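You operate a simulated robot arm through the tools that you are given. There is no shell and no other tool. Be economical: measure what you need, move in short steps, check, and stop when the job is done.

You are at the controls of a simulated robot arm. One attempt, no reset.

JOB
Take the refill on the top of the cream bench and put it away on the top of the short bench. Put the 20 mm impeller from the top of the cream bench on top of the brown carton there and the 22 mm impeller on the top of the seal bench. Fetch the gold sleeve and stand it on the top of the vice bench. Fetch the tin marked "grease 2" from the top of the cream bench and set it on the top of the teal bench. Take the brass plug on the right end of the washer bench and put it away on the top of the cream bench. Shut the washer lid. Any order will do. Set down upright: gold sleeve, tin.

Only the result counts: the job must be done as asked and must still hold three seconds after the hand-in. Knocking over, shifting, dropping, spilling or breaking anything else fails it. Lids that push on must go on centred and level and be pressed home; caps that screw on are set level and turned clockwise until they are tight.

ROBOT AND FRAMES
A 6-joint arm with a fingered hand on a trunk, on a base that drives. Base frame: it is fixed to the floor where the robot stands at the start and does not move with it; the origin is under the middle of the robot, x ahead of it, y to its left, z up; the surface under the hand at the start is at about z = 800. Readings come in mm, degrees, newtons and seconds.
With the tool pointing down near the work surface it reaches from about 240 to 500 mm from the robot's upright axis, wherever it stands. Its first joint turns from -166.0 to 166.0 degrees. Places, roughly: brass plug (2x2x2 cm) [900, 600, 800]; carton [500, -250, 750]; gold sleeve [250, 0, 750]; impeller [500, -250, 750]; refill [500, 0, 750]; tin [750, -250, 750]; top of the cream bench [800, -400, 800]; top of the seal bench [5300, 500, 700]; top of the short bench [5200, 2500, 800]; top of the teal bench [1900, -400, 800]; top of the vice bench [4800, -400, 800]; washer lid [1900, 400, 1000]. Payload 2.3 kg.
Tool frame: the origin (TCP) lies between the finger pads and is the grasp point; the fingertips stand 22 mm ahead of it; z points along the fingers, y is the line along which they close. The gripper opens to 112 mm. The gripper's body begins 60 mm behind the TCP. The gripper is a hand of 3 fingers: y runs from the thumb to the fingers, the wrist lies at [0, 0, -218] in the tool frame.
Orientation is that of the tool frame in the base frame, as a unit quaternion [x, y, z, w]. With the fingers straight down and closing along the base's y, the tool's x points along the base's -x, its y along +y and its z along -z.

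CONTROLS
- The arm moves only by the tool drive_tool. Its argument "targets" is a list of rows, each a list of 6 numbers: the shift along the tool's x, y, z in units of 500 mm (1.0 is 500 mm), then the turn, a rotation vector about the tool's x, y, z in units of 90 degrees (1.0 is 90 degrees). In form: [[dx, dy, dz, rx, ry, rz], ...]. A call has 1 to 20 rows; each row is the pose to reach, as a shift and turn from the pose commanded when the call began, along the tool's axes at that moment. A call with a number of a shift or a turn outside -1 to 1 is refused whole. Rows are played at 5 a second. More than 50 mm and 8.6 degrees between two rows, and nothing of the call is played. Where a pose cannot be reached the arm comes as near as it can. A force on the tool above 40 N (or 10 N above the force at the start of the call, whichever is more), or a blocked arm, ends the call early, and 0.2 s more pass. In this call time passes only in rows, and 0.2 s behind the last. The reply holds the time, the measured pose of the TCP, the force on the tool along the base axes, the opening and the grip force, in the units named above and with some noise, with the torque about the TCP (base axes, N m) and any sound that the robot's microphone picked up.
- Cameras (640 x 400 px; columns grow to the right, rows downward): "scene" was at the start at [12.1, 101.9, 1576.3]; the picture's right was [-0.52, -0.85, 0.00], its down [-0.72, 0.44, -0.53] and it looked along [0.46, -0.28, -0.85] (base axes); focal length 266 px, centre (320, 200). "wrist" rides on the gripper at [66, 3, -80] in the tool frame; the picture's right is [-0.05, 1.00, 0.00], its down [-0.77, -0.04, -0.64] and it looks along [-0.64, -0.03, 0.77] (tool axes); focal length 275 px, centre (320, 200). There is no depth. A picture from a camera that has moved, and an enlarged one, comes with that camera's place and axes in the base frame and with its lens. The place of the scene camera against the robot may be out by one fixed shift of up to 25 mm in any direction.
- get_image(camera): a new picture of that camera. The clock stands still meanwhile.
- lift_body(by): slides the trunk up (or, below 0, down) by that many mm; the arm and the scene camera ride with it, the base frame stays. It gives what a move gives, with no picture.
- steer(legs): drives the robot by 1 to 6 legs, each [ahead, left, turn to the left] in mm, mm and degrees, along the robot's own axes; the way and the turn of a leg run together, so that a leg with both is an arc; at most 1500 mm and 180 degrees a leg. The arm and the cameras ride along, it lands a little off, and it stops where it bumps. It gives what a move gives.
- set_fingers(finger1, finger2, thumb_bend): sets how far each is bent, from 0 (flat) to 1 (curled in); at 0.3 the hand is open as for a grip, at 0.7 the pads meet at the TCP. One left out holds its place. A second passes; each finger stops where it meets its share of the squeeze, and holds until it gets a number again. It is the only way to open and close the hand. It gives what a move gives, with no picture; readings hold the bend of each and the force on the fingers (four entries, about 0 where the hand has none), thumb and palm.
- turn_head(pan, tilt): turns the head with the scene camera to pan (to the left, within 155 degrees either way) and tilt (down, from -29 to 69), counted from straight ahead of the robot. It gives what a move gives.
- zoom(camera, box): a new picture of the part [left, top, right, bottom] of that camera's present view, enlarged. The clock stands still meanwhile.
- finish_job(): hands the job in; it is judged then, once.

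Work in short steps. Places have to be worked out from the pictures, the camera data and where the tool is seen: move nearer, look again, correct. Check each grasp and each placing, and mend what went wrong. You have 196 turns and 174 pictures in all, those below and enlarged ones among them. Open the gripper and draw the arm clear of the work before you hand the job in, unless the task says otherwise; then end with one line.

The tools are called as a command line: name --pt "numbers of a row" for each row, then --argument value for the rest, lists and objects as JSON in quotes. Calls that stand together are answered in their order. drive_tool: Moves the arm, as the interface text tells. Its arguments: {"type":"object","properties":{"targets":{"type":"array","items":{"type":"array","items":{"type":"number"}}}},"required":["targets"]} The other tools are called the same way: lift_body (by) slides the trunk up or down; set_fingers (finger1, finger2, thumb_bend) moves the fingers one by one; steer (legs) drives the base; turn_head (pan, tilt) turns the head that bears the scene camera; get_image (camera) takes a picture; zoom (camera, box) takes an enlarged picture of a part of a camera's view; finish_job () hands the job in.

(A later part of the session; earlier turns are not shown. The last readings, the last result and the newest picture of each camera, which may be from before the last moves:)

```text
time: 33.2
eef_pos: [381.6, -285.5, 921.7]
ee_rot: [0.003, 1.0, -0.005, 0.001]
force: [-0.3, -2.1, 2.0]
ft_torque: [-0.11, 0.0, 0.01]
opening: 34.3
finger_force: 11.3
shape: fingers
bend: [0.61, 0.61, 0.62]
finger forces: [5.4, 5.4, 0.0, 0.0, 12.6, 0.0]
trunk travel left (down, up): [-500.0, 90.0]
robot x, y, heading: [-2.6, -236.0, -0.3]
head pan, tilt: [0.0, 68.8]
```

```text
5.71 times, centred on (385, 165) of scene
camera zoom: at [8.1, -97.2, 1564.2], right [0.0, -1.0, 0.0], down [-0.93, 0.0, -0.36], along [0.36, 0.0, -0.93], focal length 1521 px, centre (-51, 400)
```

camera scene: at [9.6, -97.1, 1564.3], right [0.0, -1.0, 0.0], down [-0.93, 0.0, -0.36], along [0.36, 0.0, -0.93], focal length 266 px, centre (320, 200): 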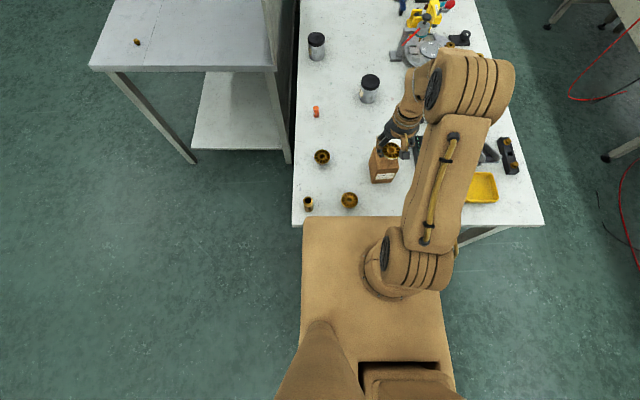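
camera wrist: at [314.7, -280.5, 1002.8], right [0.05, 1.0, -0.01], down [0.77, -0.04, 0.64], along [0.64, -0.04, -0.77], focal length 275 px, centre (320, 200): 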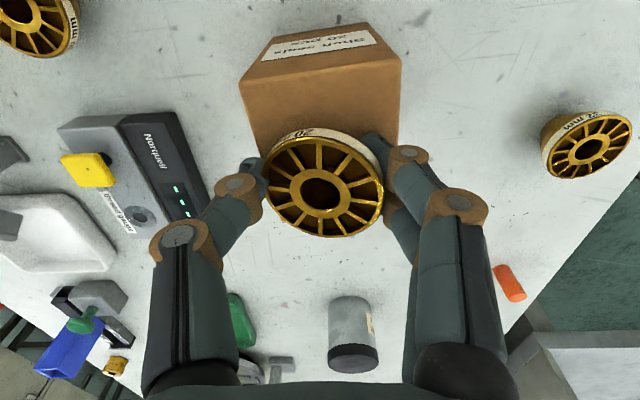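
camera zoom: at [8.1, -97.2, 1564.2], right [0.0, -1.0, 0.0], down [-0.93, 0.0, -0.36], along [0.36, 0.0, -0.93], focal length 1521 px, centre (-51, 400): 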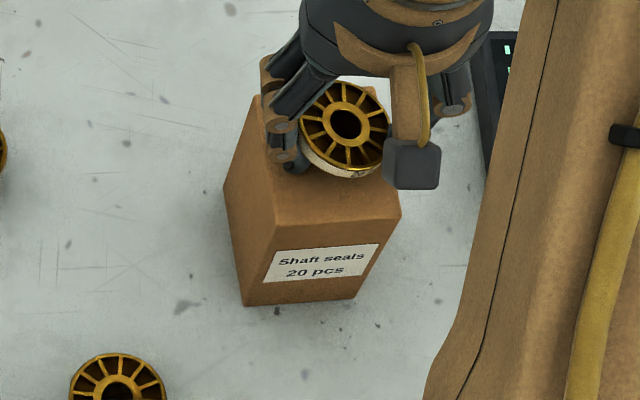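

The fingers slid under the rim and the impeller tilts a little. I open gradually so it settles flat.

set_fingers --finger1 0.55 --finger2 0.55 --thumb_bend 0.55

get_image --camera "wrist"

```text
time: 34.2
eef_pos: [380.9, -284.6, 923.3]
ee_rot: [0.003, 1.0, -0.005, 0.002]
force: [0.1, -2.1, 6.1]
ft_torque: [0.11, 0.0, 0.0]
opening: 38.7
finger_force: 4.0
shape: fingers
bend: [0.58, 0.57, 0.55]
finger forces: [3.5, 4.0, 0.0, 0.0, 0.3, 0.0]
trunk travel left (down, up): [-500.0, 90.0]
robot x, y, heading: [0.4, -233.2, -0.1]
head pan, tilt: [0.0, 68.8]
```

```text
134 pictures are left
camera wrist: at [314.8, -280.6, 1003.0], right [0.05, 1.0, -0.01], down [0.77, -0.04, 0.64], along [0.64, -0.04, -0.77], focal length 275 px, centre (320, 200)
```

wrist: 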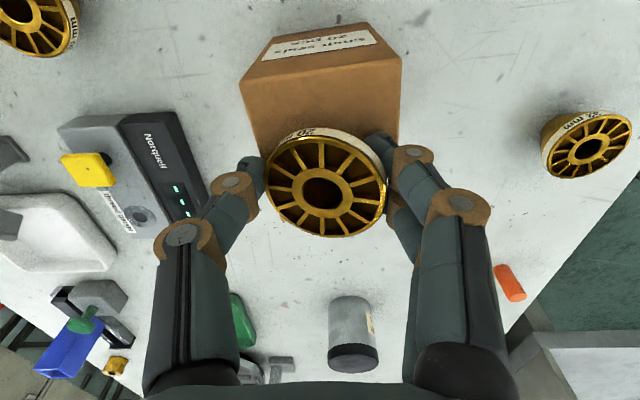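

Continuing to open gradually.

set_fingers --finger1 0.5 --finger2 0.5 --thumb_bend 0.5

get_image --camera "wrist"

```text
time: 35.2
eef_pos: [381.2, -284.7, 922.7]
ee_rot: [0.003, 1.0, -0.004, 0.002]
force: [0.7, -1.5, 18.4]
ft_torque: [0.57, -0.02, -0.03]
opening: 51.8
finger_force: 9.8
shape: fingers
bend: [0.54, 0.53, 0.5]
finger forces: [10.0, 9.6, 0.0, 0.0, 0.0, 0.1]
trunk travel left (down, up): [-500.0, 90.0]
robot x, y, heading: [2.6, -232.7, 0.1]
head pan, tilt: [0.0, 68.8]
```

```text
133 pictures are left
camera wrist: at [314.0, -280.6, 1003.5], right [0.05, 1.0, -0.01], down [0.77, -0.04, 0.64], along [0.64, -0.04, -0.77], focal length 275 px, centre (320, 200)
```

wrist: 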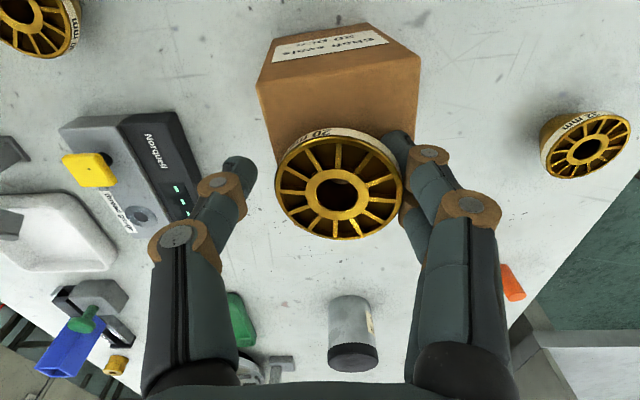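

Opening the fingers dragged the carton about 7 mm to +y through tip pressure. While that contact persists, I bring it back by moving 7 mm to -y.

drive_tool --pt "0 -0.007 0.0 0 0 0" --pt "0 -0.015 0 0 0 0"

get_image --camera "wrist"

```text
time: 35.8
eef_pos: [381.7, -292.7, 922.7]
ee_rot: [0.004, 1.0, -0.005, 0.001]
force: [-2.2, -1.6, 10.8]
ft_torque: [0.31, 0.06, 0.1]
opening: 51.7
finger_force: 6.6
shape: fingers
bend: [0.53, 0.53, 0.5]
finger forces: [6.7, 5.6, 0.0, 0.1, 0.0, 0.0]
trunk travel left (down, up): [-500.0, 90.0]
robot x, y, heading: [0.8, -233.3, 0.2]
head pan, tilt: [0.0, 68.8]
```

```text
132 pictures are left
camera wrist: at [315.0, -287.7, 1003.3], right [0.05, 1.0, -0.01], down [0.77, -0.04, 0.64], along [0.64, -0.04, -0.77], focal length 275 px, centre (320, 200)
```

wrist: 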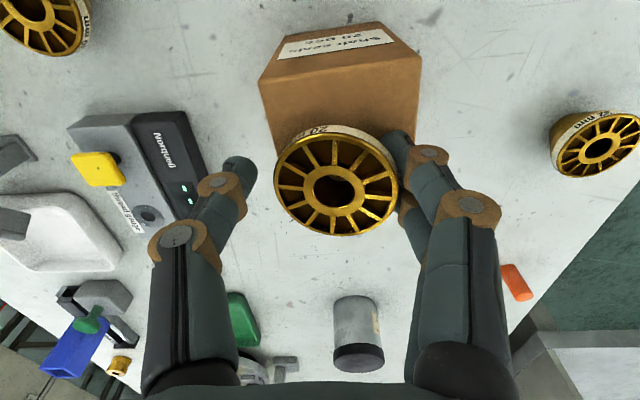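

The carton is back in place. Now raise slightly to take the tips off it.

drive_tool --pt "0 0.0 -0.004 0 0 0" --pt "0 0.0 -0.009 0 0 0"

get_image --camera "wrist"

```text
time: 36.4
eef_pos: [381.7, -291.6, 928.1]
ee_rot: [0.004, 1.0, -0.004, 0.0]
force: [-0.2, 0.5, -1.1]
ft_torque: [-0.02, 0.01, -0.03]
opening: 54.7
finger_force: 0.5
shape: fingers
bend: [0.5, 0.5, 0.5]
finger forces: [0.2, 0.3, 0.0, 0.0, 0.1, 0.1]
trunk travel left (down, up): [-500.0, 90.0]
robot x, y, heading: [-0.4, -235.9, 0.1]
head pan, tilt: [0.0, 68.8]
```

```text
131 pictures are left
camera wrist: at [315.9, -287.2, 1008.2], right [0.05, 1.0, -0.01], down [0.77, -0.04, 0.64], along [0.64, -0.04, -0.77], focal length 275 px, centre (320, 200)
```

wrist: 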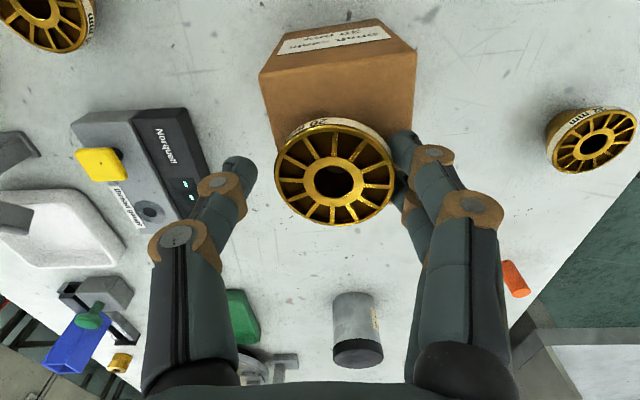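

Free of load. I shift 8 mm so the fingers leave the rim, then raise clear and open.

drive_tool --pt "0 0.008 -0.002 0 0 0" --pt "0 0.018 -0.006 0 0 0" --pt "0 0.02 -0.03 0 0 0" --pt "0 0.02 -0.1 0 0 0" --pt "0 0.02 -0.18 0 0 0"

set_fingers --finger1 0.3 --finger2 0.3 --thumb_bend 0.3

get_image --camera "wrist"

zoom --camera "scene" --box '[350, 130, 420, 200]'

```text
time: 37.6
eef_pos: [381.3, -277.7, 1018.7]
ee_rot: [0.003, 1.0, -0.004, 0.001]
force: [1.0, -0.1, -0.3]
ft_torque: [-0.02, 0.01, 0.02]
opening: 54.8
finger_force: 0.0
shape: fingers
bend: [0.5, 0.5, 0.5]
finger forces: [0.0, 0.0, 0.0, 0.0, 0.1, 0.1]
trunk travel left (down, up): [-500.0, 90.0]
robot x, y, heading: [-2.2, -235.2, 0.2]
head pan, tilt: [0.0, 68.8]
```

```text
time: 38.6
eef_pos: [383.2, -279.4, 1018.0]
ee_rot: [0.004, 1.0, -0.005, 0.001]
force: [0.7, 0.8, -0.1]
ft_torque: [-0.01, 0.0, -0.01]
opening: 111.1
finger_force: 0.1
shape: fingers
bend: [0.3, 0.3, 0.3]
finger forces: [0.0, 0.1, 0.0, 0.0, 0.0, 0.0]
trunk travel left (down, up): [-500.0, 90.0]
robot x, y, heading: [0.9, -234.0, -0.1]
head pan, tilt: [0.0, 68.8]
```

```text
130 pictures are left
camera wrist: at [316.3, -273.6, 1099.0], right [0.05, 1.0, -0.01], down [0.77, -0.04, 0.64], along [0.64, -0.04, -0.77], focal length 275 px, centre (320, 200)
```

wrist: 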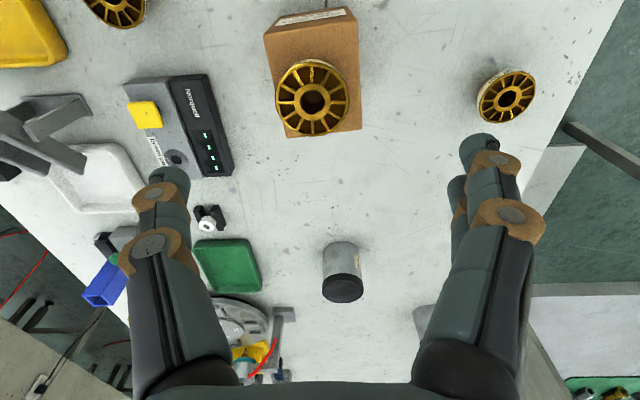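

```text
5.71 times, centred on (385, 165) of scene
camera zoom: at [9.0, -97.0, 1564.3], right [0.0, -1.0, 0.0], down [-0.93, 0.0, -0.36], along [0.36, 0.0, -0.93], focal length 1521 px, centre (-51, 400)
```

zoom: 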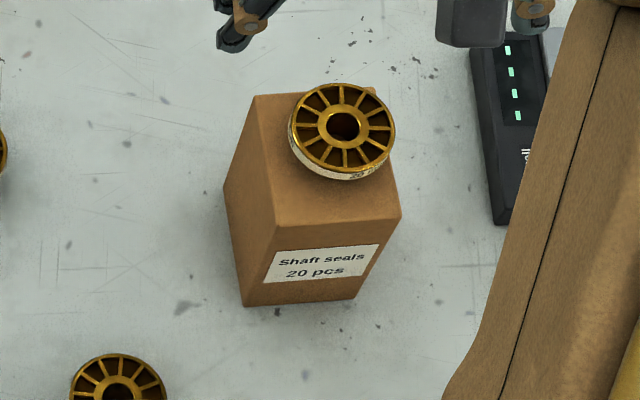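

The 20 mm impeller sits on the carton and the carton is exactly where it was. Next is the 22 mm impeller at about [279,-180].

drive_tool --pt "0.06 0.06 0 0 0 0" --pt "0.12 0.12 0.0 0 0 0" --pt "0.18 0.18 0 0 0 0" --pt "0.208 0.2 0.06 0 0 0" --pt "0.208 0.2 0.14 0 0 0" --pt "0.208 0.2 0.2 0 0 0"

get_image --camera "wrist"

```text
time: 40.0
eef_pos: [278.9, -182.3, 915.9]
ee_rot: [0.004, 1.0, -0.004, 0.0]
force: [0.9, 0.8, 0.2]
ft_torque: [-0.01, 0.01, 0.0]
opening: 111.5
finger_force: 0.0
shape: fingers
bend: [0.3, 0.3, 0.3]
finger forces: [0.0, 0.0, 0.0, 0.1, 0.0, 0.0]
trunk travel left (down, up): [-500.0, 90.0]
robot x, y, heading: [-0.3, -237.2, 0.0]
head pan, tilt: [0.0, 68.8]
```

```text
128 pictures are left
camera wrist: at [212.6, -177.9, 996.4], right [0.05, 1.0, -0.01], down [0.77, -0.04, 0.64], along [0.64, -0.04, -0.77], focal length 275 px, centre (320, 200)
```

wrist: 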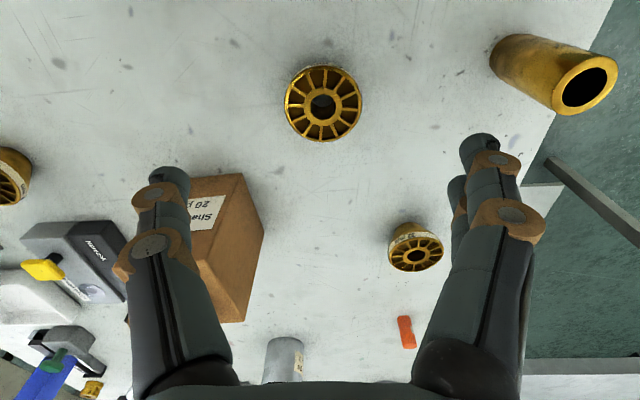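

It is centred under the hand at [278,-180]. Lower to 834 and close progressively.

drive_tool --pt "0.002 0.003 0.08 0 0 0" --pt "0.002 0.003 0.14 0 0 0" --pt "0.002 0.003 0.163 0 0 0"

set_fingers --finger1 0.47 --finger2 0.47 --thumb_bend 0.47

get_image --camera "wrist"

```text
time: 40.8
eef_pos: [279.2, -181.1, 842.0]
ee_rot: [0.004, 1.0, -0.001, -0.001]
force: [-0.8, 0.4, -0.3]
ft_torque: [0.0, 0.0, -0.01]
opening: 111.5
finger_force: 0.0
shape: fingers
bend: [0.3, 0.3, 0.3]
finger forces: [0.0, 0.0, 0.1, 0.0, 0.0, 0.0]
out of reach, approached as far as the arm can: row 3
trunk travel left (down, up): [-500.0, 90.0]
robot x, y, heading: [3.3, -234.5, 0.2]
head pan, tilt: [0.0, 68.8]
```

```text
time: 41.8
eef_pos: [278.5, -180.6, 842.7]
ee_rot: [0.003, 1.0, -0.001, 0.0]
force: [-0.1, -0.5, 0.5]
ft_torque: [-0.02, 0.01, -0.04]
opening: 64.3
finger_force: 0.0
shape: fingers
bend: [0.47, 0.47, 0.47]
finger forces: [0.0, 0.0, 0.0, 0.0, 0.0, 0.0]
trunk travel left (down, up): [-500.0, 90.0]
robot x, y, heading: [1.5, -235.6, 0.0]
head pan, tilt: [0.0, 68.8]
```

```text
127 pictures are left
camera wrist: at [212.7, -176.7, 923.4], right [0.05, 1.0, 0.0], down [0.77, -0.04, 0.64], along [0.63, -0.04, -0.77], focal length 275 px, centre (320, 200)
```

wrist: 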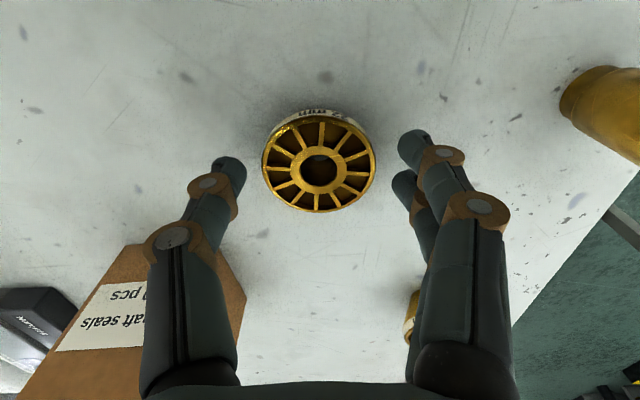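

The arm cannot go lower this close in. I raise, back the base off 80 mm, and come again.

drive_tool --pt "0 0 -0.08 0 0 0"

steer --legs '[[-80, 0, 0]]'

drive_tool --pt "-0.08 0 0 0 0 0" --pt "-0.16 0 0 0 0 0"

get_image --camera "wrist"

```text
time: 42.2
eef_pos: [278.6, -180.7, 875.5]
ee_rot: [0.003, 1.0, -0.004, 0.001]
force: [-0.1, -0.2, -0.4]
ft_torque: [-0.01, -0.01, -0.03]
opening: 64.3
finger_force: 0.1
shape: fingers
bend: [0.47, 0.47, 0.47]
finger forces: [0.1, 0.0, 0.1, 0.0, 0.0, 0.1]
trunk travel left (down, up): [-500.0, 90.0]
robot x, y, heading: [3.9, -232.5, 0.1]
head pan, tilt: [0.0, 68.8]
```

```text
time: 43.3
eef_pos: [198.7, -178.4, 875.1]
ee_rot: [0.005, 1.0, -0.004, 0.001]
force: [-0.3, -0.5, 0.1]
ft_torque: [0.03, 0.0, -0.01]
opening: 64.2
finger_force: 0.1
shape: fingers
bend: [0.47, 0.47, 0.47]
finger forces: [0.1, 0.0, 0.0, 0.0, 0.0, 0.0]
trunk travel left (down, up): [-500.0, 90.0]
robot x, y, heading: [-80.1, -233.7, -0.2]
head pan, tilt: [0.0, 68.8]
```

```text
time: 43.9
eef_pos: [278.5, -181.6, 875.9]
ee_rot: [0.005, 1.0, -0.004, 0.0]
force: [-0.5, 0.4, 0.0]
ft_torque: [-0.01, 0.01, -0.03]
opening: 64.2
finger_force: 0.1
shape: fingers
bend: [0.47, 0.47, 0.47]
finger forces: [0.0, 0.0, 0.0, 0.0, 0.1, 0.0]
trunk travel left (down, up): [-500.0, 90.0]
robot x, y, heading: [-77.8, -234.1, -0.3]
head pan, tilt: [0.0, 68.8]
```

```text
126 pictures are left
camera wrist: at [212.7, -177.1, 957.0], right [0.06, 1.0, -0.01], down [0.77, -0.04, 0.64], along [0.64, -0.04, -0.77], focal length 275 px, centre (320, 200)
```

wrist: 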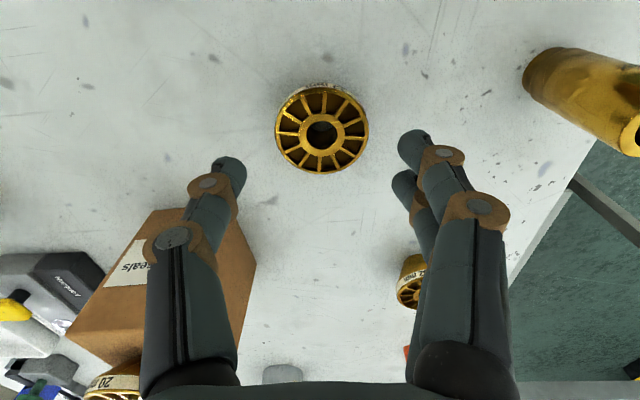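

Aligned; lower to 834 and close.

drive_tool --pt "0.0 0.002 0.05 0 0 0" --pt "0.0 0.002 0.083 0 0 0"

set_fingers --finger1 0.6 --finger2 0.6 --thumb_bend 0.6

get_image --camera "wrist"

```text
time: 44.5
eef_pos: [280.5, -181.7, 834.3]
ee_rot: [0.004, 1.0, -0.004, 0.0]
force: [0.4, 0.0, 0.3]
ft_torque: [-0.03, 0.0, 0.0]
opening: 64.4
finger_force: 0.1
shape: fingers
bend: [0.47, 0.47, 0.47]
finger forces: [0.0, 0.0, 0.1, 0.0, 0.0, 0.0]
trunk travel left (down, up): [-500.0, 90.0]
robot x, y, heading: [-80.4, -233.3, -0.2]
head pan, tilt: [0.0, 68.8]
```

```text
time: 45.5
eef_pos: [281.1, -181.2, 834.3]
ee_rot: [0.005, 1.0, -0.004, 0.001]
force: [0.4, 0.4, -0.1]
ft_torque: [-0.03, 0.02, 0.01]
opening: 43.5
finger_force: 5.9
shape: fingers
bend: [0.55, 0.55, 0.56]
finger forces: [3.1, 3.3, 0.1, 0.0, 6.2, 0.0]
trunk travel left (down, up): [-500.0, 90.0]
robot x, y, heading: [-77.1, -234.4, -0.0]
head pan, tilt: [0.0, 68.8]
```

```text
125 pictures are left
camera wrist: at [213.5, -176.5, 915.2], right [0.06, 1.0, -0.01], down [0.77, -0.04, 0.64], along [0.64, -0.04, -0.77], focal length 275 px, centre (320, 200)
```

wrist: 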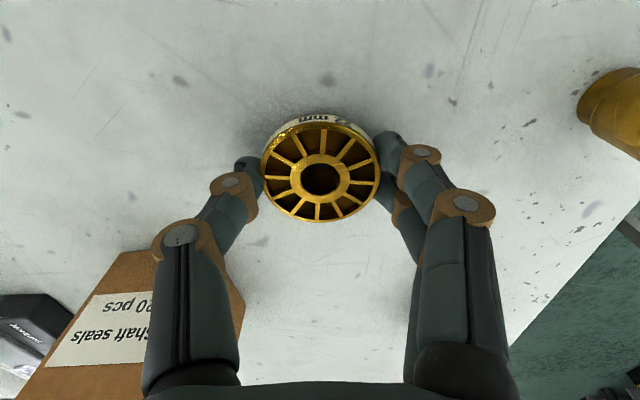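

Good even grip. I tighten, lift, and then drive out via the left aisle toward the seal bench.

set_fingers --finger1 0.68 --finger2 0.68 --thumb_bend 0.68

drive_tool --pt "0 0 -0.08 0 0 0" --pt "0 0 -0.16 0 0 0" --pt "0 0.0 -0.25 0 0 0" --pt "0 0.0 -0.34 0 0 0" --pt "0 0.0 -0.43 0 0 0" --pt "0.06 0 -0.44 0 0 0" --pt "0.12 0 -0.44 0 0 0"

steer --legs '[[0, 1490, 0], [1400, 0, 0]]'

turn_head --pan -25 --tilt 25

get_image --camera "scene"

get_image --camera "wrist"

```text
time: 46.5
eef_pos: [279.9, -181.9, 833.7]
ee_rot: [0.005, 1.0, -0.004, 0.001]
force: [-0.2, -0.1, 0.2]
ft_torque: [0.01, 0.02, 0.0]
opening: 42.2
finger_force: 14.0
shape: fingers
bend: [0.57, 0.56, 0.59]
finger forces: [7.5, 7.4, 0.0, 0.1, 14.4, 0.0]
trunk travel left (down, up): [-500.0, 90.0]
robot x, y, heading: [-86.5, -235.9, -0.5]
head pan, tilt: [0.0, 68.8]
```

```text
time: 48.1
eef_pos: [216.6, -181.5, 1050.8]
ee_rot: [0.004, 1.0, -0.004, 0.001]
force: [0.2, -0.4, -2.1]
ft_torque: [-0.01, -0.02, 0.0]
opening: 42.3
finger_force: 14.6
shape: fingers
bend: [0.57, 0.57, 0.59]
finger forces: [7.5, 7.4, 0.1, 0.0, 14.4, 0.1]
trunk travel left (down, up): [-500.0, 90.0]
robot x, y, heading: [-77.9, -235.5, -0.4]
head pan, tilt: [0.0, 68.8]
```

```text
time: 61.9
eef_pos: [1602.6, 1313.9, 1051.4]
ee_rot: [-0.005, 1.0, -0.005, 0.001]
force: [-0.6, 0.0, -3.0]
ft_torque: [0.01, 0.01, 0.02]
opening: 41.8
finger_force: 15.0
shape: fingers
bend: [0.57, 0.57, 0.59]
finger forces: [7.7, 7.6, 0.0, 0.1, 14.4, 0.1]
trunk travel left (down, up): [-500.0, 90.0]
robot x, y, heading: [1304.3, 1253.6, 1.1]
head pan, tilt: [0.0, 68.8]
```

```text
time: 63.0
eef_pos: [1602.9, 1314.1, 1049.9]
ee_rot: [-0.005, 1.0, -0.005, 0.001]
force: [0.5, 0.2, -2.2]
ft_torque: [0.02, 0.02, 0.01]
opening: 42.1
finger_force: 14.5
shape: fingers
bend: [0.57, 0.57, 0.59]
finger forces: [7.6, 7.6, 0.1, 0.0, 14.4, 0.0]
trunk travel left (down, up): [-500.0, 90.0]
robot x, y, heading: [1303.4, 1254.7, 1.0]
head pan, tilt: [-25.0, 25.0]
```

```text
124 pictures are left
camera scene: at [1340.4, 1353.7, 1623.6], right [-0.41, -0.91, 0.0], down [-0.39, 0.17, -0.91], along [0.83, -0.37, -0.42], focal length 266 px, centre (320, 200)
```

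scene: 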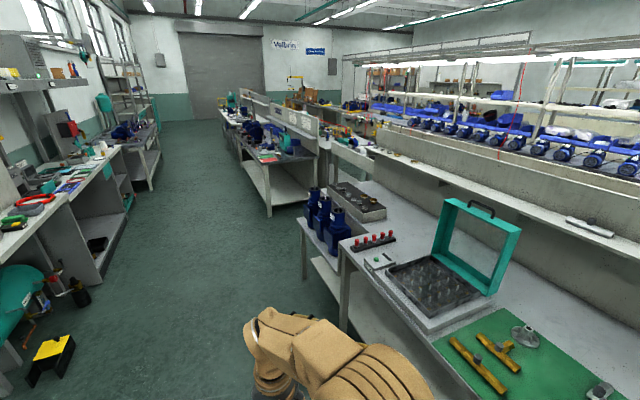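

```text
123 pictures are left
camera wrist: at [1535.7, 1317.7, 1131.5], right [0.04, 1.0, -0.01], down [0.77, -0.02, 0.64], along [0.64, -0.03, -0.77], focal length 275 px, centre (320, 200)
```

wrist: 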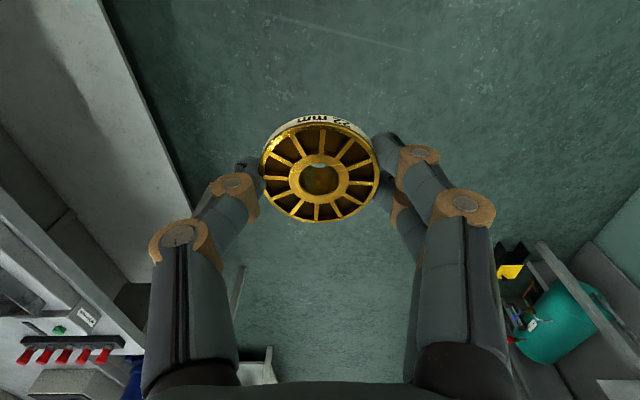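

The parts washer with its raised teal lid is on the right; the aisle ahead is clear. I go on toward the seal bench at y≈1250.

steer --legs '[[1400, 0, -1], [1400, 0, 0], [900, 0, 0]]'

turn_head --pan -70 --tilt 35

get_image --camera "scene"

turn_head --pan 50 --tilt 30

get_image --camera "scene"

```text
time: 80.6
eef_pos: [5226.9, 1272.1, 1049.8]
ee_rot: [0.006, 1.0, -0.004, 0.0]
force: [0.5, 0.6, -1.5]
ft_torque: [0.04, -0.02, -0.01]
opening: 42.0
finger_force: 14.7
shape: fingers
bend: [0.57, 0.57, 0.59]
finger forces: [7.6, 7.5, 0.0, 0.1, 14.4, 0.1]
trunk travel left (down, up): [-500.0, 90.0]
robot x, y, heading: [4930.8, 1220.8, -0.2]
head pan, tilt: [-25.0, 25.0]
```

```text
time: 81.7
eef_pos: [5226.7, 1271.3, 1050.6]
ee_rot: [0.007, 1.0, -0.005, 0.001]
force: [-0.4, 0.6, -2.4]
ft_torque: [-0.02, -0.01, -0.03]
opening: 42.1
finger_force: 14.9
shape: fingers
bend: [0.57, 0.57, 0.59]
finger forces: [7.7, 7.4, 0.1, 0.1, 14.4, 0.0]
trunk travel left (down, up): [-500.0, 90.0]
robot x, y, heading: [4928.8, 1215.2, -0.6]
head pan, tilt: [-70.0, 35.0]
```

```text
122 pictures are left
camera scene: at [4912.5, 1274.1, 1608.0], right [-0.94, -0.34, 0.0], down [-0.19, 0.54, -0.82], along [0.28, -0.77, -0.57], focal length 266 px, centre (320, 200)
```

scene: 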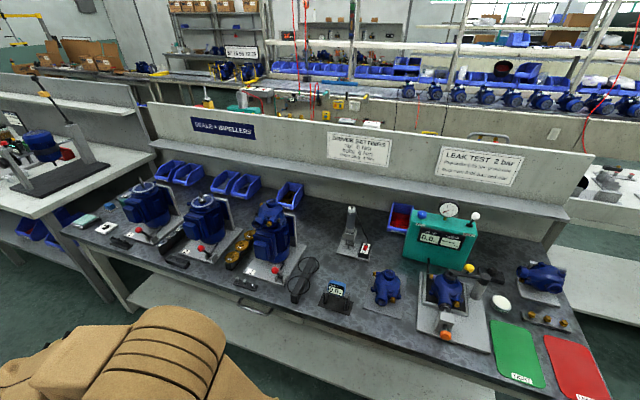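

```text
time: 83.7
eef_pos: [5227.9, 1271.9, 1050.3]
ee_rot: [0.007, 1.0, -0.004, 0.001]
force: [-1.6, -0.5, -1.6]
ft_torque: [0.02, 0.0, -0.01]
opening: 42.3
finger_force: 14.9
shape: fingers
bend: [0.57, 0.57, 0.59]
finger forces: [7.6, 7.5, 0.0, 0.0, 14.4, 0.0]
trunk travel left (down, up): [-500.0, 90.0]
robot x, y, heading: [4927.3, 1221.4, -0.4]
head pan, tilt: [50.0, 30.0]
```

```text
121 pictures are left
camera scene: at [4941.5, 1425.9, 1615.7], right [0.76, -0.65, 0.0], down [-0.32, -0.38, -0.87], along [0.56, 0.66, -0.5], focal length 266 px, centre (320, 200)
```

scene: 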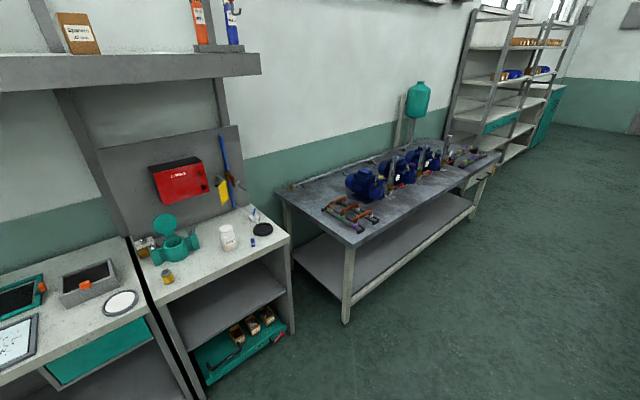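

The seal bench is the dark one on the right (x≈4260–6400, front edge y≈735). I zoom in to find a free spot near its front edge, and look at the short bench too.

turn_head --pan -60 --tilt 50

zoom --camera "scene" --box '[180, 60, 500, 260]'

```text
time: 85.6
eef_pos: [5226.7, 1272.1, 1051.1]
ee_rot: [0.006, 1.0, -0.005, 0.0]
force: [-0.1, -0.3, -2.4]
ft_torque: [-0.03, 0.0, 0.0]
opening: 42.2
finger_force: 14.8
shape: fingers
bend: [0.57, 0.57, 0.59]
finger forces: [7.6, 7.4, 0.0, 0.0, 14.4, 0.0]
trunk travel left (down, up): [-500.0, 90.0]
robot x, y, heading: [4931.5, 1218.8, -0.4]
head pan, tilt: [-60.0, 50.0]
```

```text
2.00 times, centred on (340, 160) of scene
camera zoom: at [4921.0, 1290.1, 1586.2], right [-0.87, -0.49, 0.0], down [-0.38, 0.67, -0.64], along [0.32, -0.56, -0.77], focal length 532 px, centre (280, 280)
```

zoom: 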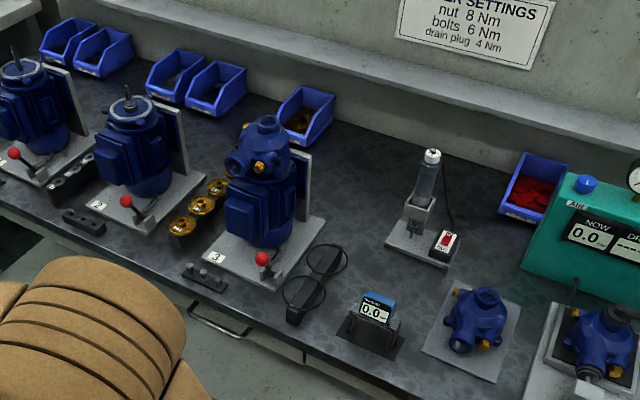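

There is a free patch behind the small gauge, around [5066,526]. I approach the bench to y≈960 and lower the trunk 100 mm (the bench is at z≈700).

steer --legs '[[75, -250, 0.3]]'

lift_body --by -60

turn_head --pan -85 --tilt 55

get_image --camera "scene"

```text
time: 87.5
eef_pos: [5300.9, 1022.6, 1050.3]
ee_rot: [0.005, 1.0, -0.005, 0.001]
force: [-0.3, -1.1, -1.9]
ft_torque: [0.03, 0.03, 0.05]
opening: 42.4
finger_force: 14.8
shape: fingers
bend: [0.57, 0.57, 0.59]
finger forces: [7.6, 7.6, 0.0, 0.0, 14.4, 0.0]
trunk travel left (down, up): [-500.0, 90.0]
robot x, y, heading: [5001.7, 968.4, -0.3]
head pan, tilt: [-60.0, 50.0]
```

```text
time: 88.5
eef_pos: [5300.6, 1023.5, 991.0]
ee_rot: [0.006, 1.0, -0.004, 0.002]
force: [0.5, -0.3, -2.3]
ft_torque: [0.02, -0.01, -0.02]
opening: 42.1
finger_force: 14.6
shape: fingers
bend: [0.57, 0.57, 0.59]
finger forces: [7.6, 7.6, 0.0, 0.0, 14.4, 0.0]
trunk travel left (down, up): [-440.0, 150.0]
robot x, y, heading: [5001.7, 971.3, -0.3]
head pan, tilt: [-60.0, 50.0]
```

```text
time: 89.3
eef_pos: [5302.5, 1023.2, 989.9]
ee_rot: [0.005, 1.0, -0.005, 0.001]
force: [0.5, -0.4, -2.1]
ft_torque: [-0.02, 0.0, -0.02]
opening: 42.0
finger_force: 14.7
shape: fingers
bend: [0.57, 0.57, 0.59]
finger forces: [7.6, 7.6, 0.1, 0.0, 14.3, 0.1]
trunk travel left (down, up): [-440.0, 150.0]
robot x, y, heading: [5006.6, 971.7, -0.5]
head pan, tilt: [-85.0, 55.0]
```

```text
119 pictures are left
camera scene: at [4963.3, 1035.6, 1519.7], right [-1.0, -0.08, 0.0], down [-0.07, 0.82, -0.57], along [0.05, -0.57, -0.82], focal length 266 px, centre (320, 200)
```

scene: 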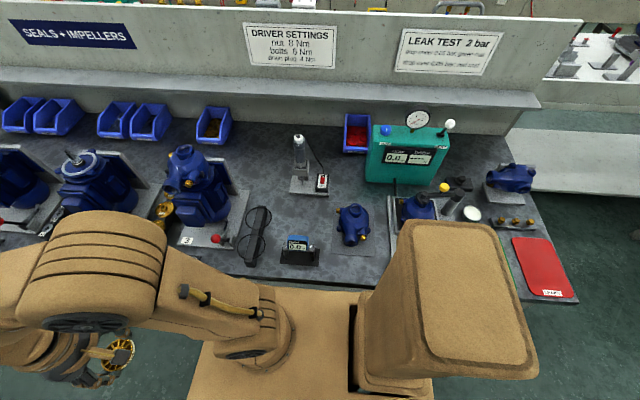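

Clear view: the free patch between the test stand and gauge is centred at about [5085,545]. I swing the hand over there at the current height.

drive_tool --pt "0.036 -0.08 0 0 0 0" --pt "0.072 -0.16 0 0 0 0" --pt "0.108 -0.24 0 0 0 0" --pt "0.144 -0.32 0 0 0 0" --pt "0.18 -0.4 0 0 0 0" --pt "0.216 -0.48 0 0 0 0" --pt "0.252 -0.56 0 0 0 0" --pt "0.288 -0.64 0 0 0 0" --pt "0.324 -0.72 0 0 0 0" --pt "0.36 -0.8 0 0 0 0" --pt "0.396 -0.88 0 0 0 0" --pt "0.425 -0.955 0.04 0 0 0" --pt "0.425 -0.955 0.12 0 0 0" --pt "0.425 -0.955 0.2 0 0 0" --pt "0.425 -0.955 0.28 0 0 0"

get_image --camera "wrist"

get_image --camera "scene"

```text
time: 92.5
eef_pos: [5129.9, 610.5, 829.9]
ee_rot: [0.019, 0.999, -0.022, -0.022]
force: [0.5, 0.7, -2.4]
ft_torque: [-0.03, 0.01, 0.02]
opening: 42.0
finger_force: 15.6
shape: fingers
bend: [0.57, 0.57, 0.59]
finger forces: [7.7, 7.8, 0.1, 0.1, 14.4, 0.0]
out of reach, approached as far as the arm can: row 8, 9, 10, 11, 12, 13, 14, 15
trunk travel left (down, up): [-440.0, 150.0]
robot x, y, heading: [5002.8, 968.0, -0.3]
head pan, tilt: [-85.0, 55.0]
```

```text
118 pictures are left
camera wrist: at [5067.2, 619.4, 914.8], right [0.08, 1.0, -0.05], down [0.8, -0.04, 0.6], along [0.6, -0.09, -0.8], focal length 275 px, centre (320, 200)
```

wrist: 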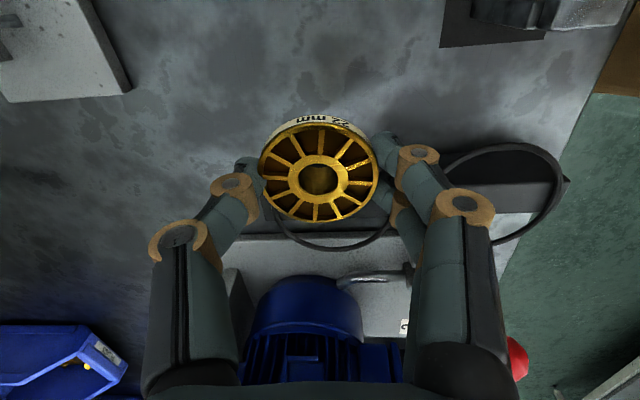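

```text
117 pictures are left
camera scene: at [4963.0, 1035.1, 1519.7], right [-1.0, -0.08, 0.0], down [-0.07, 0.82, -0.57], along [0.05, -0.57, -0.82], focal length 266 px, centre (320, 200)
```

scene: 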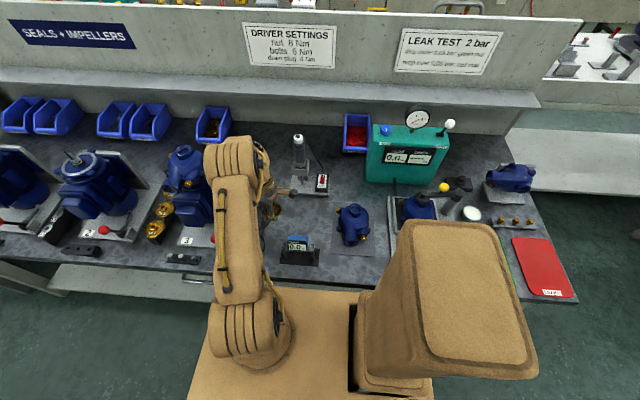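

The stop is due to the wrist's yaw limit, not distance. I raise 50 mm and rotate the hand about vertical to follow the arm direction.

drive_tool --pt "0 0 -0.06 0 0 0.0" --pt "0 0 -0.12 0 0 0.04" --pt "0 0 -0.12 0 0 0.13" --pt "0 0 -0.12 0 0 0.22" --pt "0 0 -0.12 0 0 0.31" --pt "0 0 -0.12 0 0 0.4" --pt "0 0 -0.12 0 0 0.49" --pt "0 0 -0.12 0 0 0.58" --pt "0 0 -0.12 0 0 0.67" --pt "0 0 -0.12 0 0 0.76"

get_image --camera "wrist"

```text
time: 94.8
eef_pos: [5135.8, 608.2, 893.3]
ee_rot: [0.578, 0.815, -0.031, -0.006]
force: [-1.6, -0.9, -1.9]
ft_torque: [-0.01, 0.02, -0.01]
opening: 41.9
finger_force: 14.9
shape: fingers
bend: [0.57, 0.57, 0.59]
finger forces: [7.6, 7.7, 0.1, 0.0, 14.3, 0.0]
trunk travel left (down, up): [-440.0, 150.0]
robot x, y, heading: [5004.3, 971.4, -0.2]
head pan, tilt: [-85.0, 55.0]
```

```text
116 pictures are left
camera wrist: at [5119.5, 675.6, 972.6], right [0.96, 0.28, -0.06], down [0.25, -0.71, 0.66], along [0.15, -0.64, -0.75], focal length 275 px, centre (320, 200)
```

wrist: 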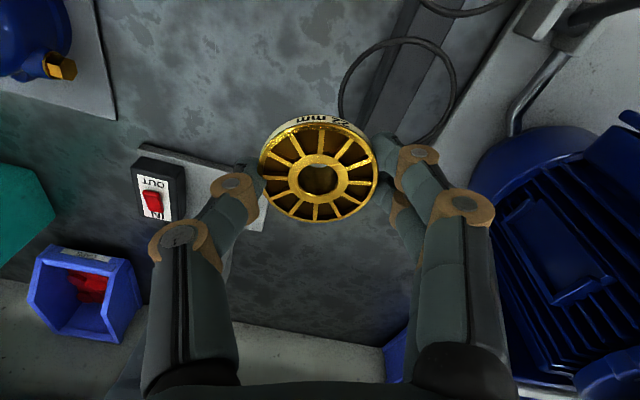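

Orientation has a 3.6° tilt; I correct it while moving over the free spot [5080,545] and lowering to z≈790.

drive_tool --pt "-0.025 -0.045 0.0 -0.018 0.008 0" --pt "-0.05 -0.09 0.0 -0.0368 0.0167 0" --pt "-0.0764 -0.1354 0.01 -0.0368 0.0167 0" --pt "-0.0764 -0.1354 0.08 -0.0368 0.0167 0" --pt "-0.0764 -0.1354 0.15 -0.0368 0.0167 0" --pt "-0.0764 -0.1354 0.2168 -0.0368 0.0167 0"

get_image --camera "wrist"

get_image --camera "scene"

```text
time: 96.2
eef_pos: [5082.0, 543.0, 788.4]
ee_rot: [0.577, 0.816, 0.0, 0.0]
force: [-0.7, 0.3, -2.0]
ft_torque: [0.03, -0.01, -0.01]
opening: 42.2
finger_force: 14.8
shape: fingers
bend: [0.57, 0.57, 0.59]
finger forces: [7.6, 7.8, 0.1, 0.1, 14.5, 0.0]
trunk travel left (down, up): [-440.0, 150.0]
robot x, y, heading: [5003.9, 975.8, -0.5]
head pan, tilt: [-85.0, 55.0]
```

```text
115 pictures are left
camera wrist: at [5062.0, 606.7, 869.7], right [0.96, 0.29, 0.0], down [0.22, -0.74, 0.64], along [0.18, -0.61, -0.77], focal length 275 px, centre (320, 200)
```

wrist: 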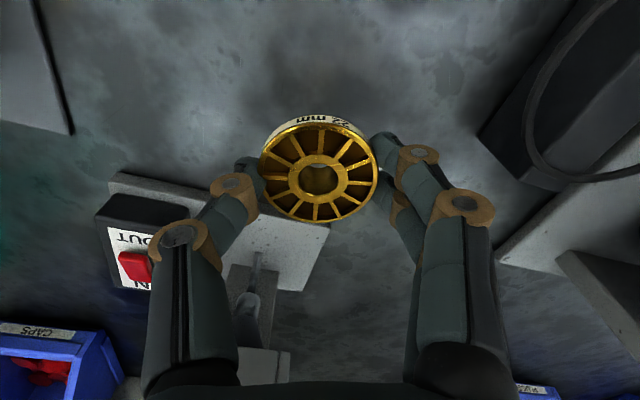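

```text
114 pictures are left
camera scene: at [4963.1, 1034.7, 1519.8], right [-1.0, -0.08, 0.0], down [-0.07, 0.82, -0.57], along [0.05, -0.57, -0.82], focal length 266 px, centre (320, 200)
```

scene: 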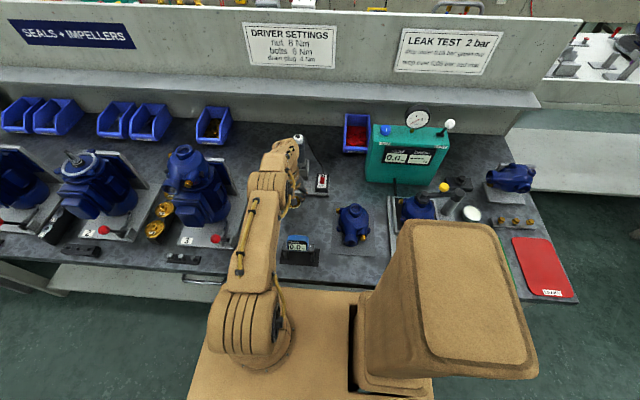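

Level and clear. Lower to 742, then creep.

drive_tool --pt "0 0 0.05 0 0 0" --pt "0 0 0.092 0 0 0"

drive_tool --pt "0 0 0.004 0 0 0" --pt "0 0 0.008 0 0 0" --pt "0 0 0.011 0 0 0"

get_image --camera "wrist"

```text
time: 96.8
eef_pos: [5079.5, 544.6, 746.3]
ee_rot: [0.578, 0.816, -0.003, 0.004]
force: [-0.7, -1.1, 26.2]
ft_torque: [0.06, 0.04, -0.01]
opening: 34.0
finger_force: 25.1
shape: fingers
bend: [0.63, 0.62, 0.63]
finger forces: [17.2, 10.0, 0.0, 0.0, 22.1, 0.0]
trunk travel left (down, up): [-440.0, 150.0]
robot x, y, heading: [5005.6, 966.4, -0.4]
head pan, tilt: [-85.0, 55.0]
```

```text
time: 97.2
eef_pos: [5078.9, 544.0, 747.3]
ee_rot: [0.578, 0.816, -0.005, 0.004]
force: [-1.6, 5.1, 23.0]
ft_torque: [0.28, -0.04, -0.04]
opening: 34.3
finger_force: 24.5
shape: fingers
bend: [0.64, 0.63, 0.63]
finger forces: [18.6, 10.0, 0.1, 0.1, 20.7, 0.0]
trunk travel left (down, up): [-440.0, 150.0]
robot x, y, heading: [5005.2, 971.6, -0.3]
head pan, tilt: [-85.0, 55.0]
stopped in row 2: the force on the tool passed its limit at 44 N (the readings are from after the stop); the commanded pose is now the measured one
```

```text
113 pictures are left
camera wrist: at [5059.9, 609.2, 826.0], right [0.96, 0.29, 0.0], down [0.22, -0.73, 0.65], along [0.18, -0.62, -0.76], focal length 275 px, centre (320, 200)
```

wrist: 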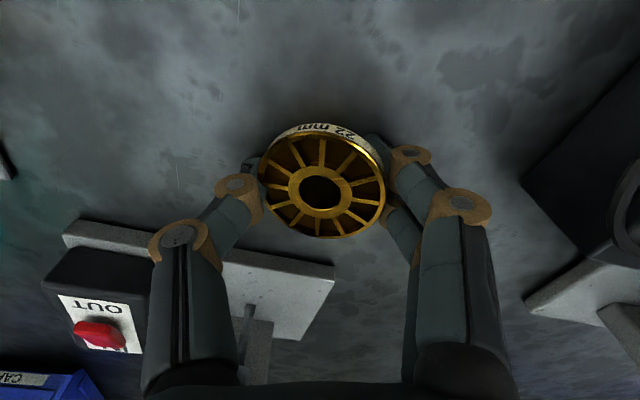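

The bench is higher than assumed (contact early, ≈718). I raise a few mm to release the pressure before opening.

drive_tool --pt "0 0 -0.005 0 0 0" --pt "0 0 -0.01 0 0 0"

get_image --camera "wrist"

```text
time: 97.8
eef_pos: [5079.7, 542.6, 749.3]
ee_rot: [0.578, 0.816, -0.003, 0.002]
force: [0.3, -0.4, 1.1]
ft_torque: [-0.01, 0.0, -0.01]
opening: 34.3
finger_force: 11.9
shape: fingers
bend: [0.61, 0.61, 0.63]
finger forces: [5.7, 6.2, 0.1, 0.0, 12.2, 0.0]
trunk travel left (down, up): [-440.0, 150.0]
robot x, y, heading: [5001.2, 973.7, 0.0]
head pan, tilt: [-85.0, 55.0]
```

```text
112 pictures are left
camera wrist: at [5061.0, 607.1, 828.6], right [0.96, 0.29, 0.0], down [0.22, -0.73, 0.64], along [0.18, -0.61, -0.77], focal length 275 px, centre (320, 200)
```

wrist: 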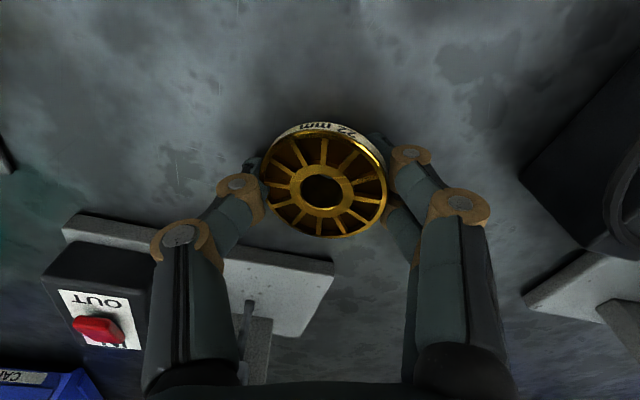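

Force is now near zero with the impeller resting on the bench. I open gradually.

set_fingers --finger1 0.54 --finger2 0.54 --thumb_bend 0.54

drive_tool --pt "0 0 -0.006 0 0 0"

set_fingers --finger1 0.47 --finger2 0.47 --thumb_bend 0.47

get_image --camera "wrist"

```text
time: 98.8
eef_pos: [5080.0, 543.8, 749.6]
ee_rot: [0.578, 0.816, -0.003, 0.003]
force: [0.4, 0.6, -0.4]
ft_torque: [0.01, 0.0, 0.03]
opening: 43.7
finger_force: 0.1
shape: fingers
bend: [0.54, 0.54, 0.54]
finger forces: [0.3, 0.3, 0.0, 0.1, 0.0, 0.0]
trunk travel left (down, up): [-440.0, 150.0]
robot x, y, heading: [5005.5, 968.4, -0.6]
head pan, tilt: [-85.0, 55.0]
```

```text
time: 99.2
eef_pos: [5080.5, 541.1, 752.2]
ee_rot: [0.578, 0.816, -0.004, 0.002]
force: [0.7, -0.2, 0.1]
ft_torque: [0.02, 0.03, 0.02]
opening: 43.4
finger_force: 0.2
shape: fingers
bend: [0.54, 0.54, 0.54]
finger forces: [0.4, 0.2, 0.0, 0.1, 0.1, 0.1]
trunk travel left (down, up): [-440.0, 150.0]
robot x, y, heading: [5002.1, 970.8, -0.4]
head pan, tilt: [-85.0, 55.0]
```

```text
time: 100.2
eef_pos: [5081.0, 542.4, 753.1]
ee_rot: [0.578, 0.816, -0.003, 0.002]
force: [0.4, -0.5, 0.6]
ft_torque: [-0.03, 0.0, -0.01]
opening: 63.0
finger_force: 0.0
shape: fingers
bend: [0.47, 0.47, 0.47]
finger forces: [0.0, 0.1, 0.0, 0.1, 0.0, 0.0]
trunk travel left (down, up): [-440.0, 150.0]
robot x, y, heading: [5002.3, 966.8, -0.1]
head pan, tilt: [-85.0, 55.0]
```

```text
111 pictures are left
camera wrist: at [5061.3, 606.5, 832.7], right [0.96, 0.29, 0.0], down [0.22, -0.73, 0.64], along [0.18, -0.61, -0.77], focal length 275 px, centre (320, 200)
```

wrist: 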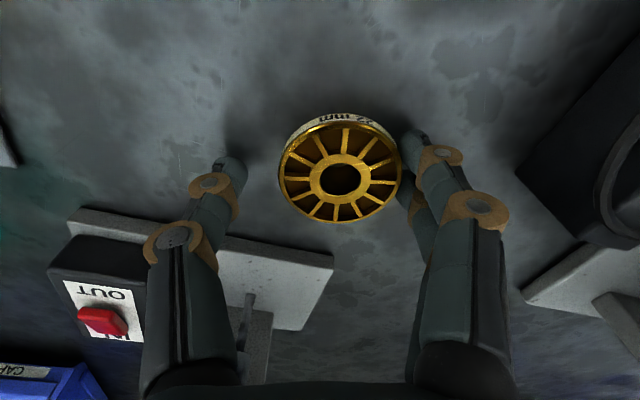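

The impeller stands flat and free. I lift clear and swing the arm back to the travel pose.

drive_tool --pt "0 0.008 -0.006 0 0 0" --pt "0 0.009 -0.08 0 0 0" --pt "0 0.009 -0.17 0 0 0" --pt "0 0.009 -0.26 0 0 0" --pt "0 0.009 -0.35 0 0 0" --pt "0 0.009 -0.44 0 0 0" --pt "0 0.009 -0.5 0 0 0"

drive_tool --pt "0.0632 0.0602 0 0 0 -0.063" --pt "0.126 0.12 0 0 0 -0.127" --pt "0.19 0.18 0 0 0 -0.19" --pt "0.253 0.241 0 0 0 -0.253" --pt "0.316 0.301 0 0 0 -0.317" --pt "0.379 0.361 0 0 0 -0.38" --pt "0.442 0.421 0 0 0 -0.443" --pt "0.505 0.482 0 0 0 -0.507" --pt "0.569 0.542 0 0 0 -0.57" --pt "0.632 0.602 0 0 0 -0.633" --pt "0.695 0.662 0 0 0 -0.7" --pt "0.758 0.722 0 0 0 -0.76"

get_image --camera "scene"

```text
time: 101.8
eef_pos: [5084.4, 547.2, 1001.0]
ee_rot: [0.579, 0.816, -0.004, 0.003]
force: [0.4, -0.2, -0.3]
ft_torque: [0.02, 0.01, -0.01]
opening: 63.2
finger_force: 0.1
shape: fingers
bend: [0.47, 0.47, 0.47]
finger forces: [0.1, 0.1, 0.1, 0.0, 0.0, 0.1]
trunk travel left (down, up): [-440.0, 150.0]
robot x, y, heading: [4999.4, 968.6, -0.4]
head pan, tilt: [-85.0, 55.0]
```

```text
time: 104.4
eef_pos: [5298.6, 1026.5, 997.2]
ee_rot: [0.02, 1.0, -0.005, -0.001]
force: [0.7, 0.6, 0.0]
ft_torque: [0.01, 0.0, 0.01]
opening: 63.2
finger_force: 0.0
shape: fingers
bend: [0.47, 0.47, 0.47]
finger forces: [0.0, 0.0, 0.1, 0.1, 0.0, 0.1]
trunk travel left (down, up): [-440.0, 150.0]
robot x, y, heading: [5005.1, 968.8, -0.4]
head pan, tilt: [-85.0, 55.0]
```

```text
110 pictures are left
camera scene: at [4963.6, 1036.3, 1519.7], right [-1.0, -0.08, 0.0], down [-0.07, 0.82, -0.57], along [0.05, -0.57, -0.82], focal length 266 px, centre (320, 200)
```

scene: 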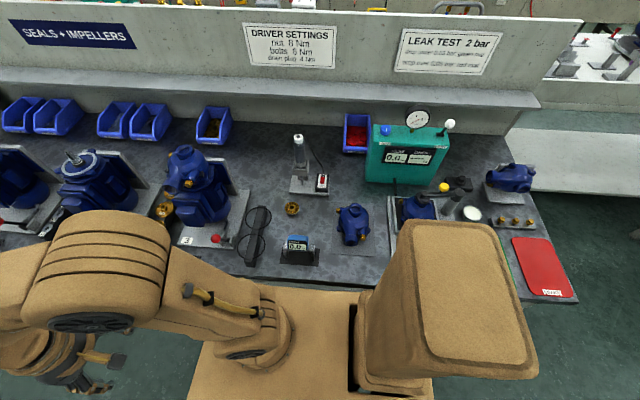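

The 22 mm impeller is on the seal bench, nothing disturbed. Now I drive back to the washer to see its lid.

lift_body --by 60

steer --legs '[[0, 250, 0.3], [-1500, 0, 0], [-1500, 0, 0], [-100, 0, 0]]'

turn_head --pan -80 --tilt 40

get_image --camera "scene"

```text
time: 105.4
eef_pos: [5299.1, 1026.2, 1057.8]
ee_rot: [0.018, 1.0, -0.004, 0.001]
force: [-0.5, -0.5, -1.0]
ft_torque: [0.02, 0.03, -0.02]
opening: 63.3
finger_force: 0.0
shape: fingers
bend: [0.47, 0.47, 0.47]
finger forces: [0.0, 0.0, 0.0, 0.0, 0.0, 0.0]
trunk travel left (down, up): [-500.0, 90.0]
robot x, y, heading: [5004.4, 967.2, -0.3]
head pan, tilt: [-85.0, 55.0]
```

```text
time: 122.1
eef_pos: [2187.3, 1211.6, 1057.1]
ee_rot: [-0.002, 1.0, -0.003, 0.0]
force: [-0.2, 0.6, -0.3]
ft_torque: [0.0, 0.02, 0.01]
opening: 63.1
finger_force: 0.1
shape: fingers
bend: [0.47, 0.47, 0.47]
finger forces: [0.0, 0.0, 0.0, 0.0, 0.0, 0.1]
trunk travel left (down, up): [-500.0, 90.0]
robot x, y, heading: [1895.1, 1144.6, 2.3]
head pan, tilt: [-85.0, 55.0]
```

```text
time: 122.9
eef_pos: [2188.7, 1209.6, 1056.9]
ee_rot: [-0.003, 1.0, -0.004, 0.001]
force: [0.5, 0.3, -0.1]
ft_torque: [-0.02, 0.0, 0.03]
opening: 63.2
finger_force: 0.1
shape: fingers
bend: [0.47, 0.47, 0.47]
finger forces: [0.0, 0.0, 0.0, 0.0, 0.1, 0.0]
trunk travel left (down, up): [-500.0, 90.0]
robot x, y, heading: [1895.6, 1143.3, 2.2]
head pan, tilt: [-80.0, 40.0]
```

```text
109 pictures are left
camera scene: at [1861.6, 1194.2, 1600.3], right [-0.98, -0.21, 0.0], down [-0.14, 0.63, -0.77], along [0.16, -0.75, -0.64], focal length 266 px, centre (320, 200)
```

scene: 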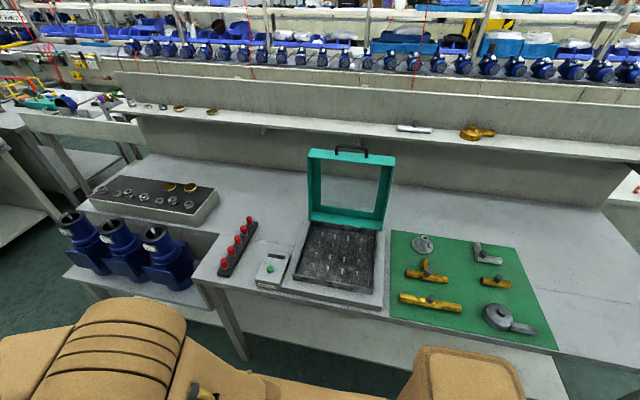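

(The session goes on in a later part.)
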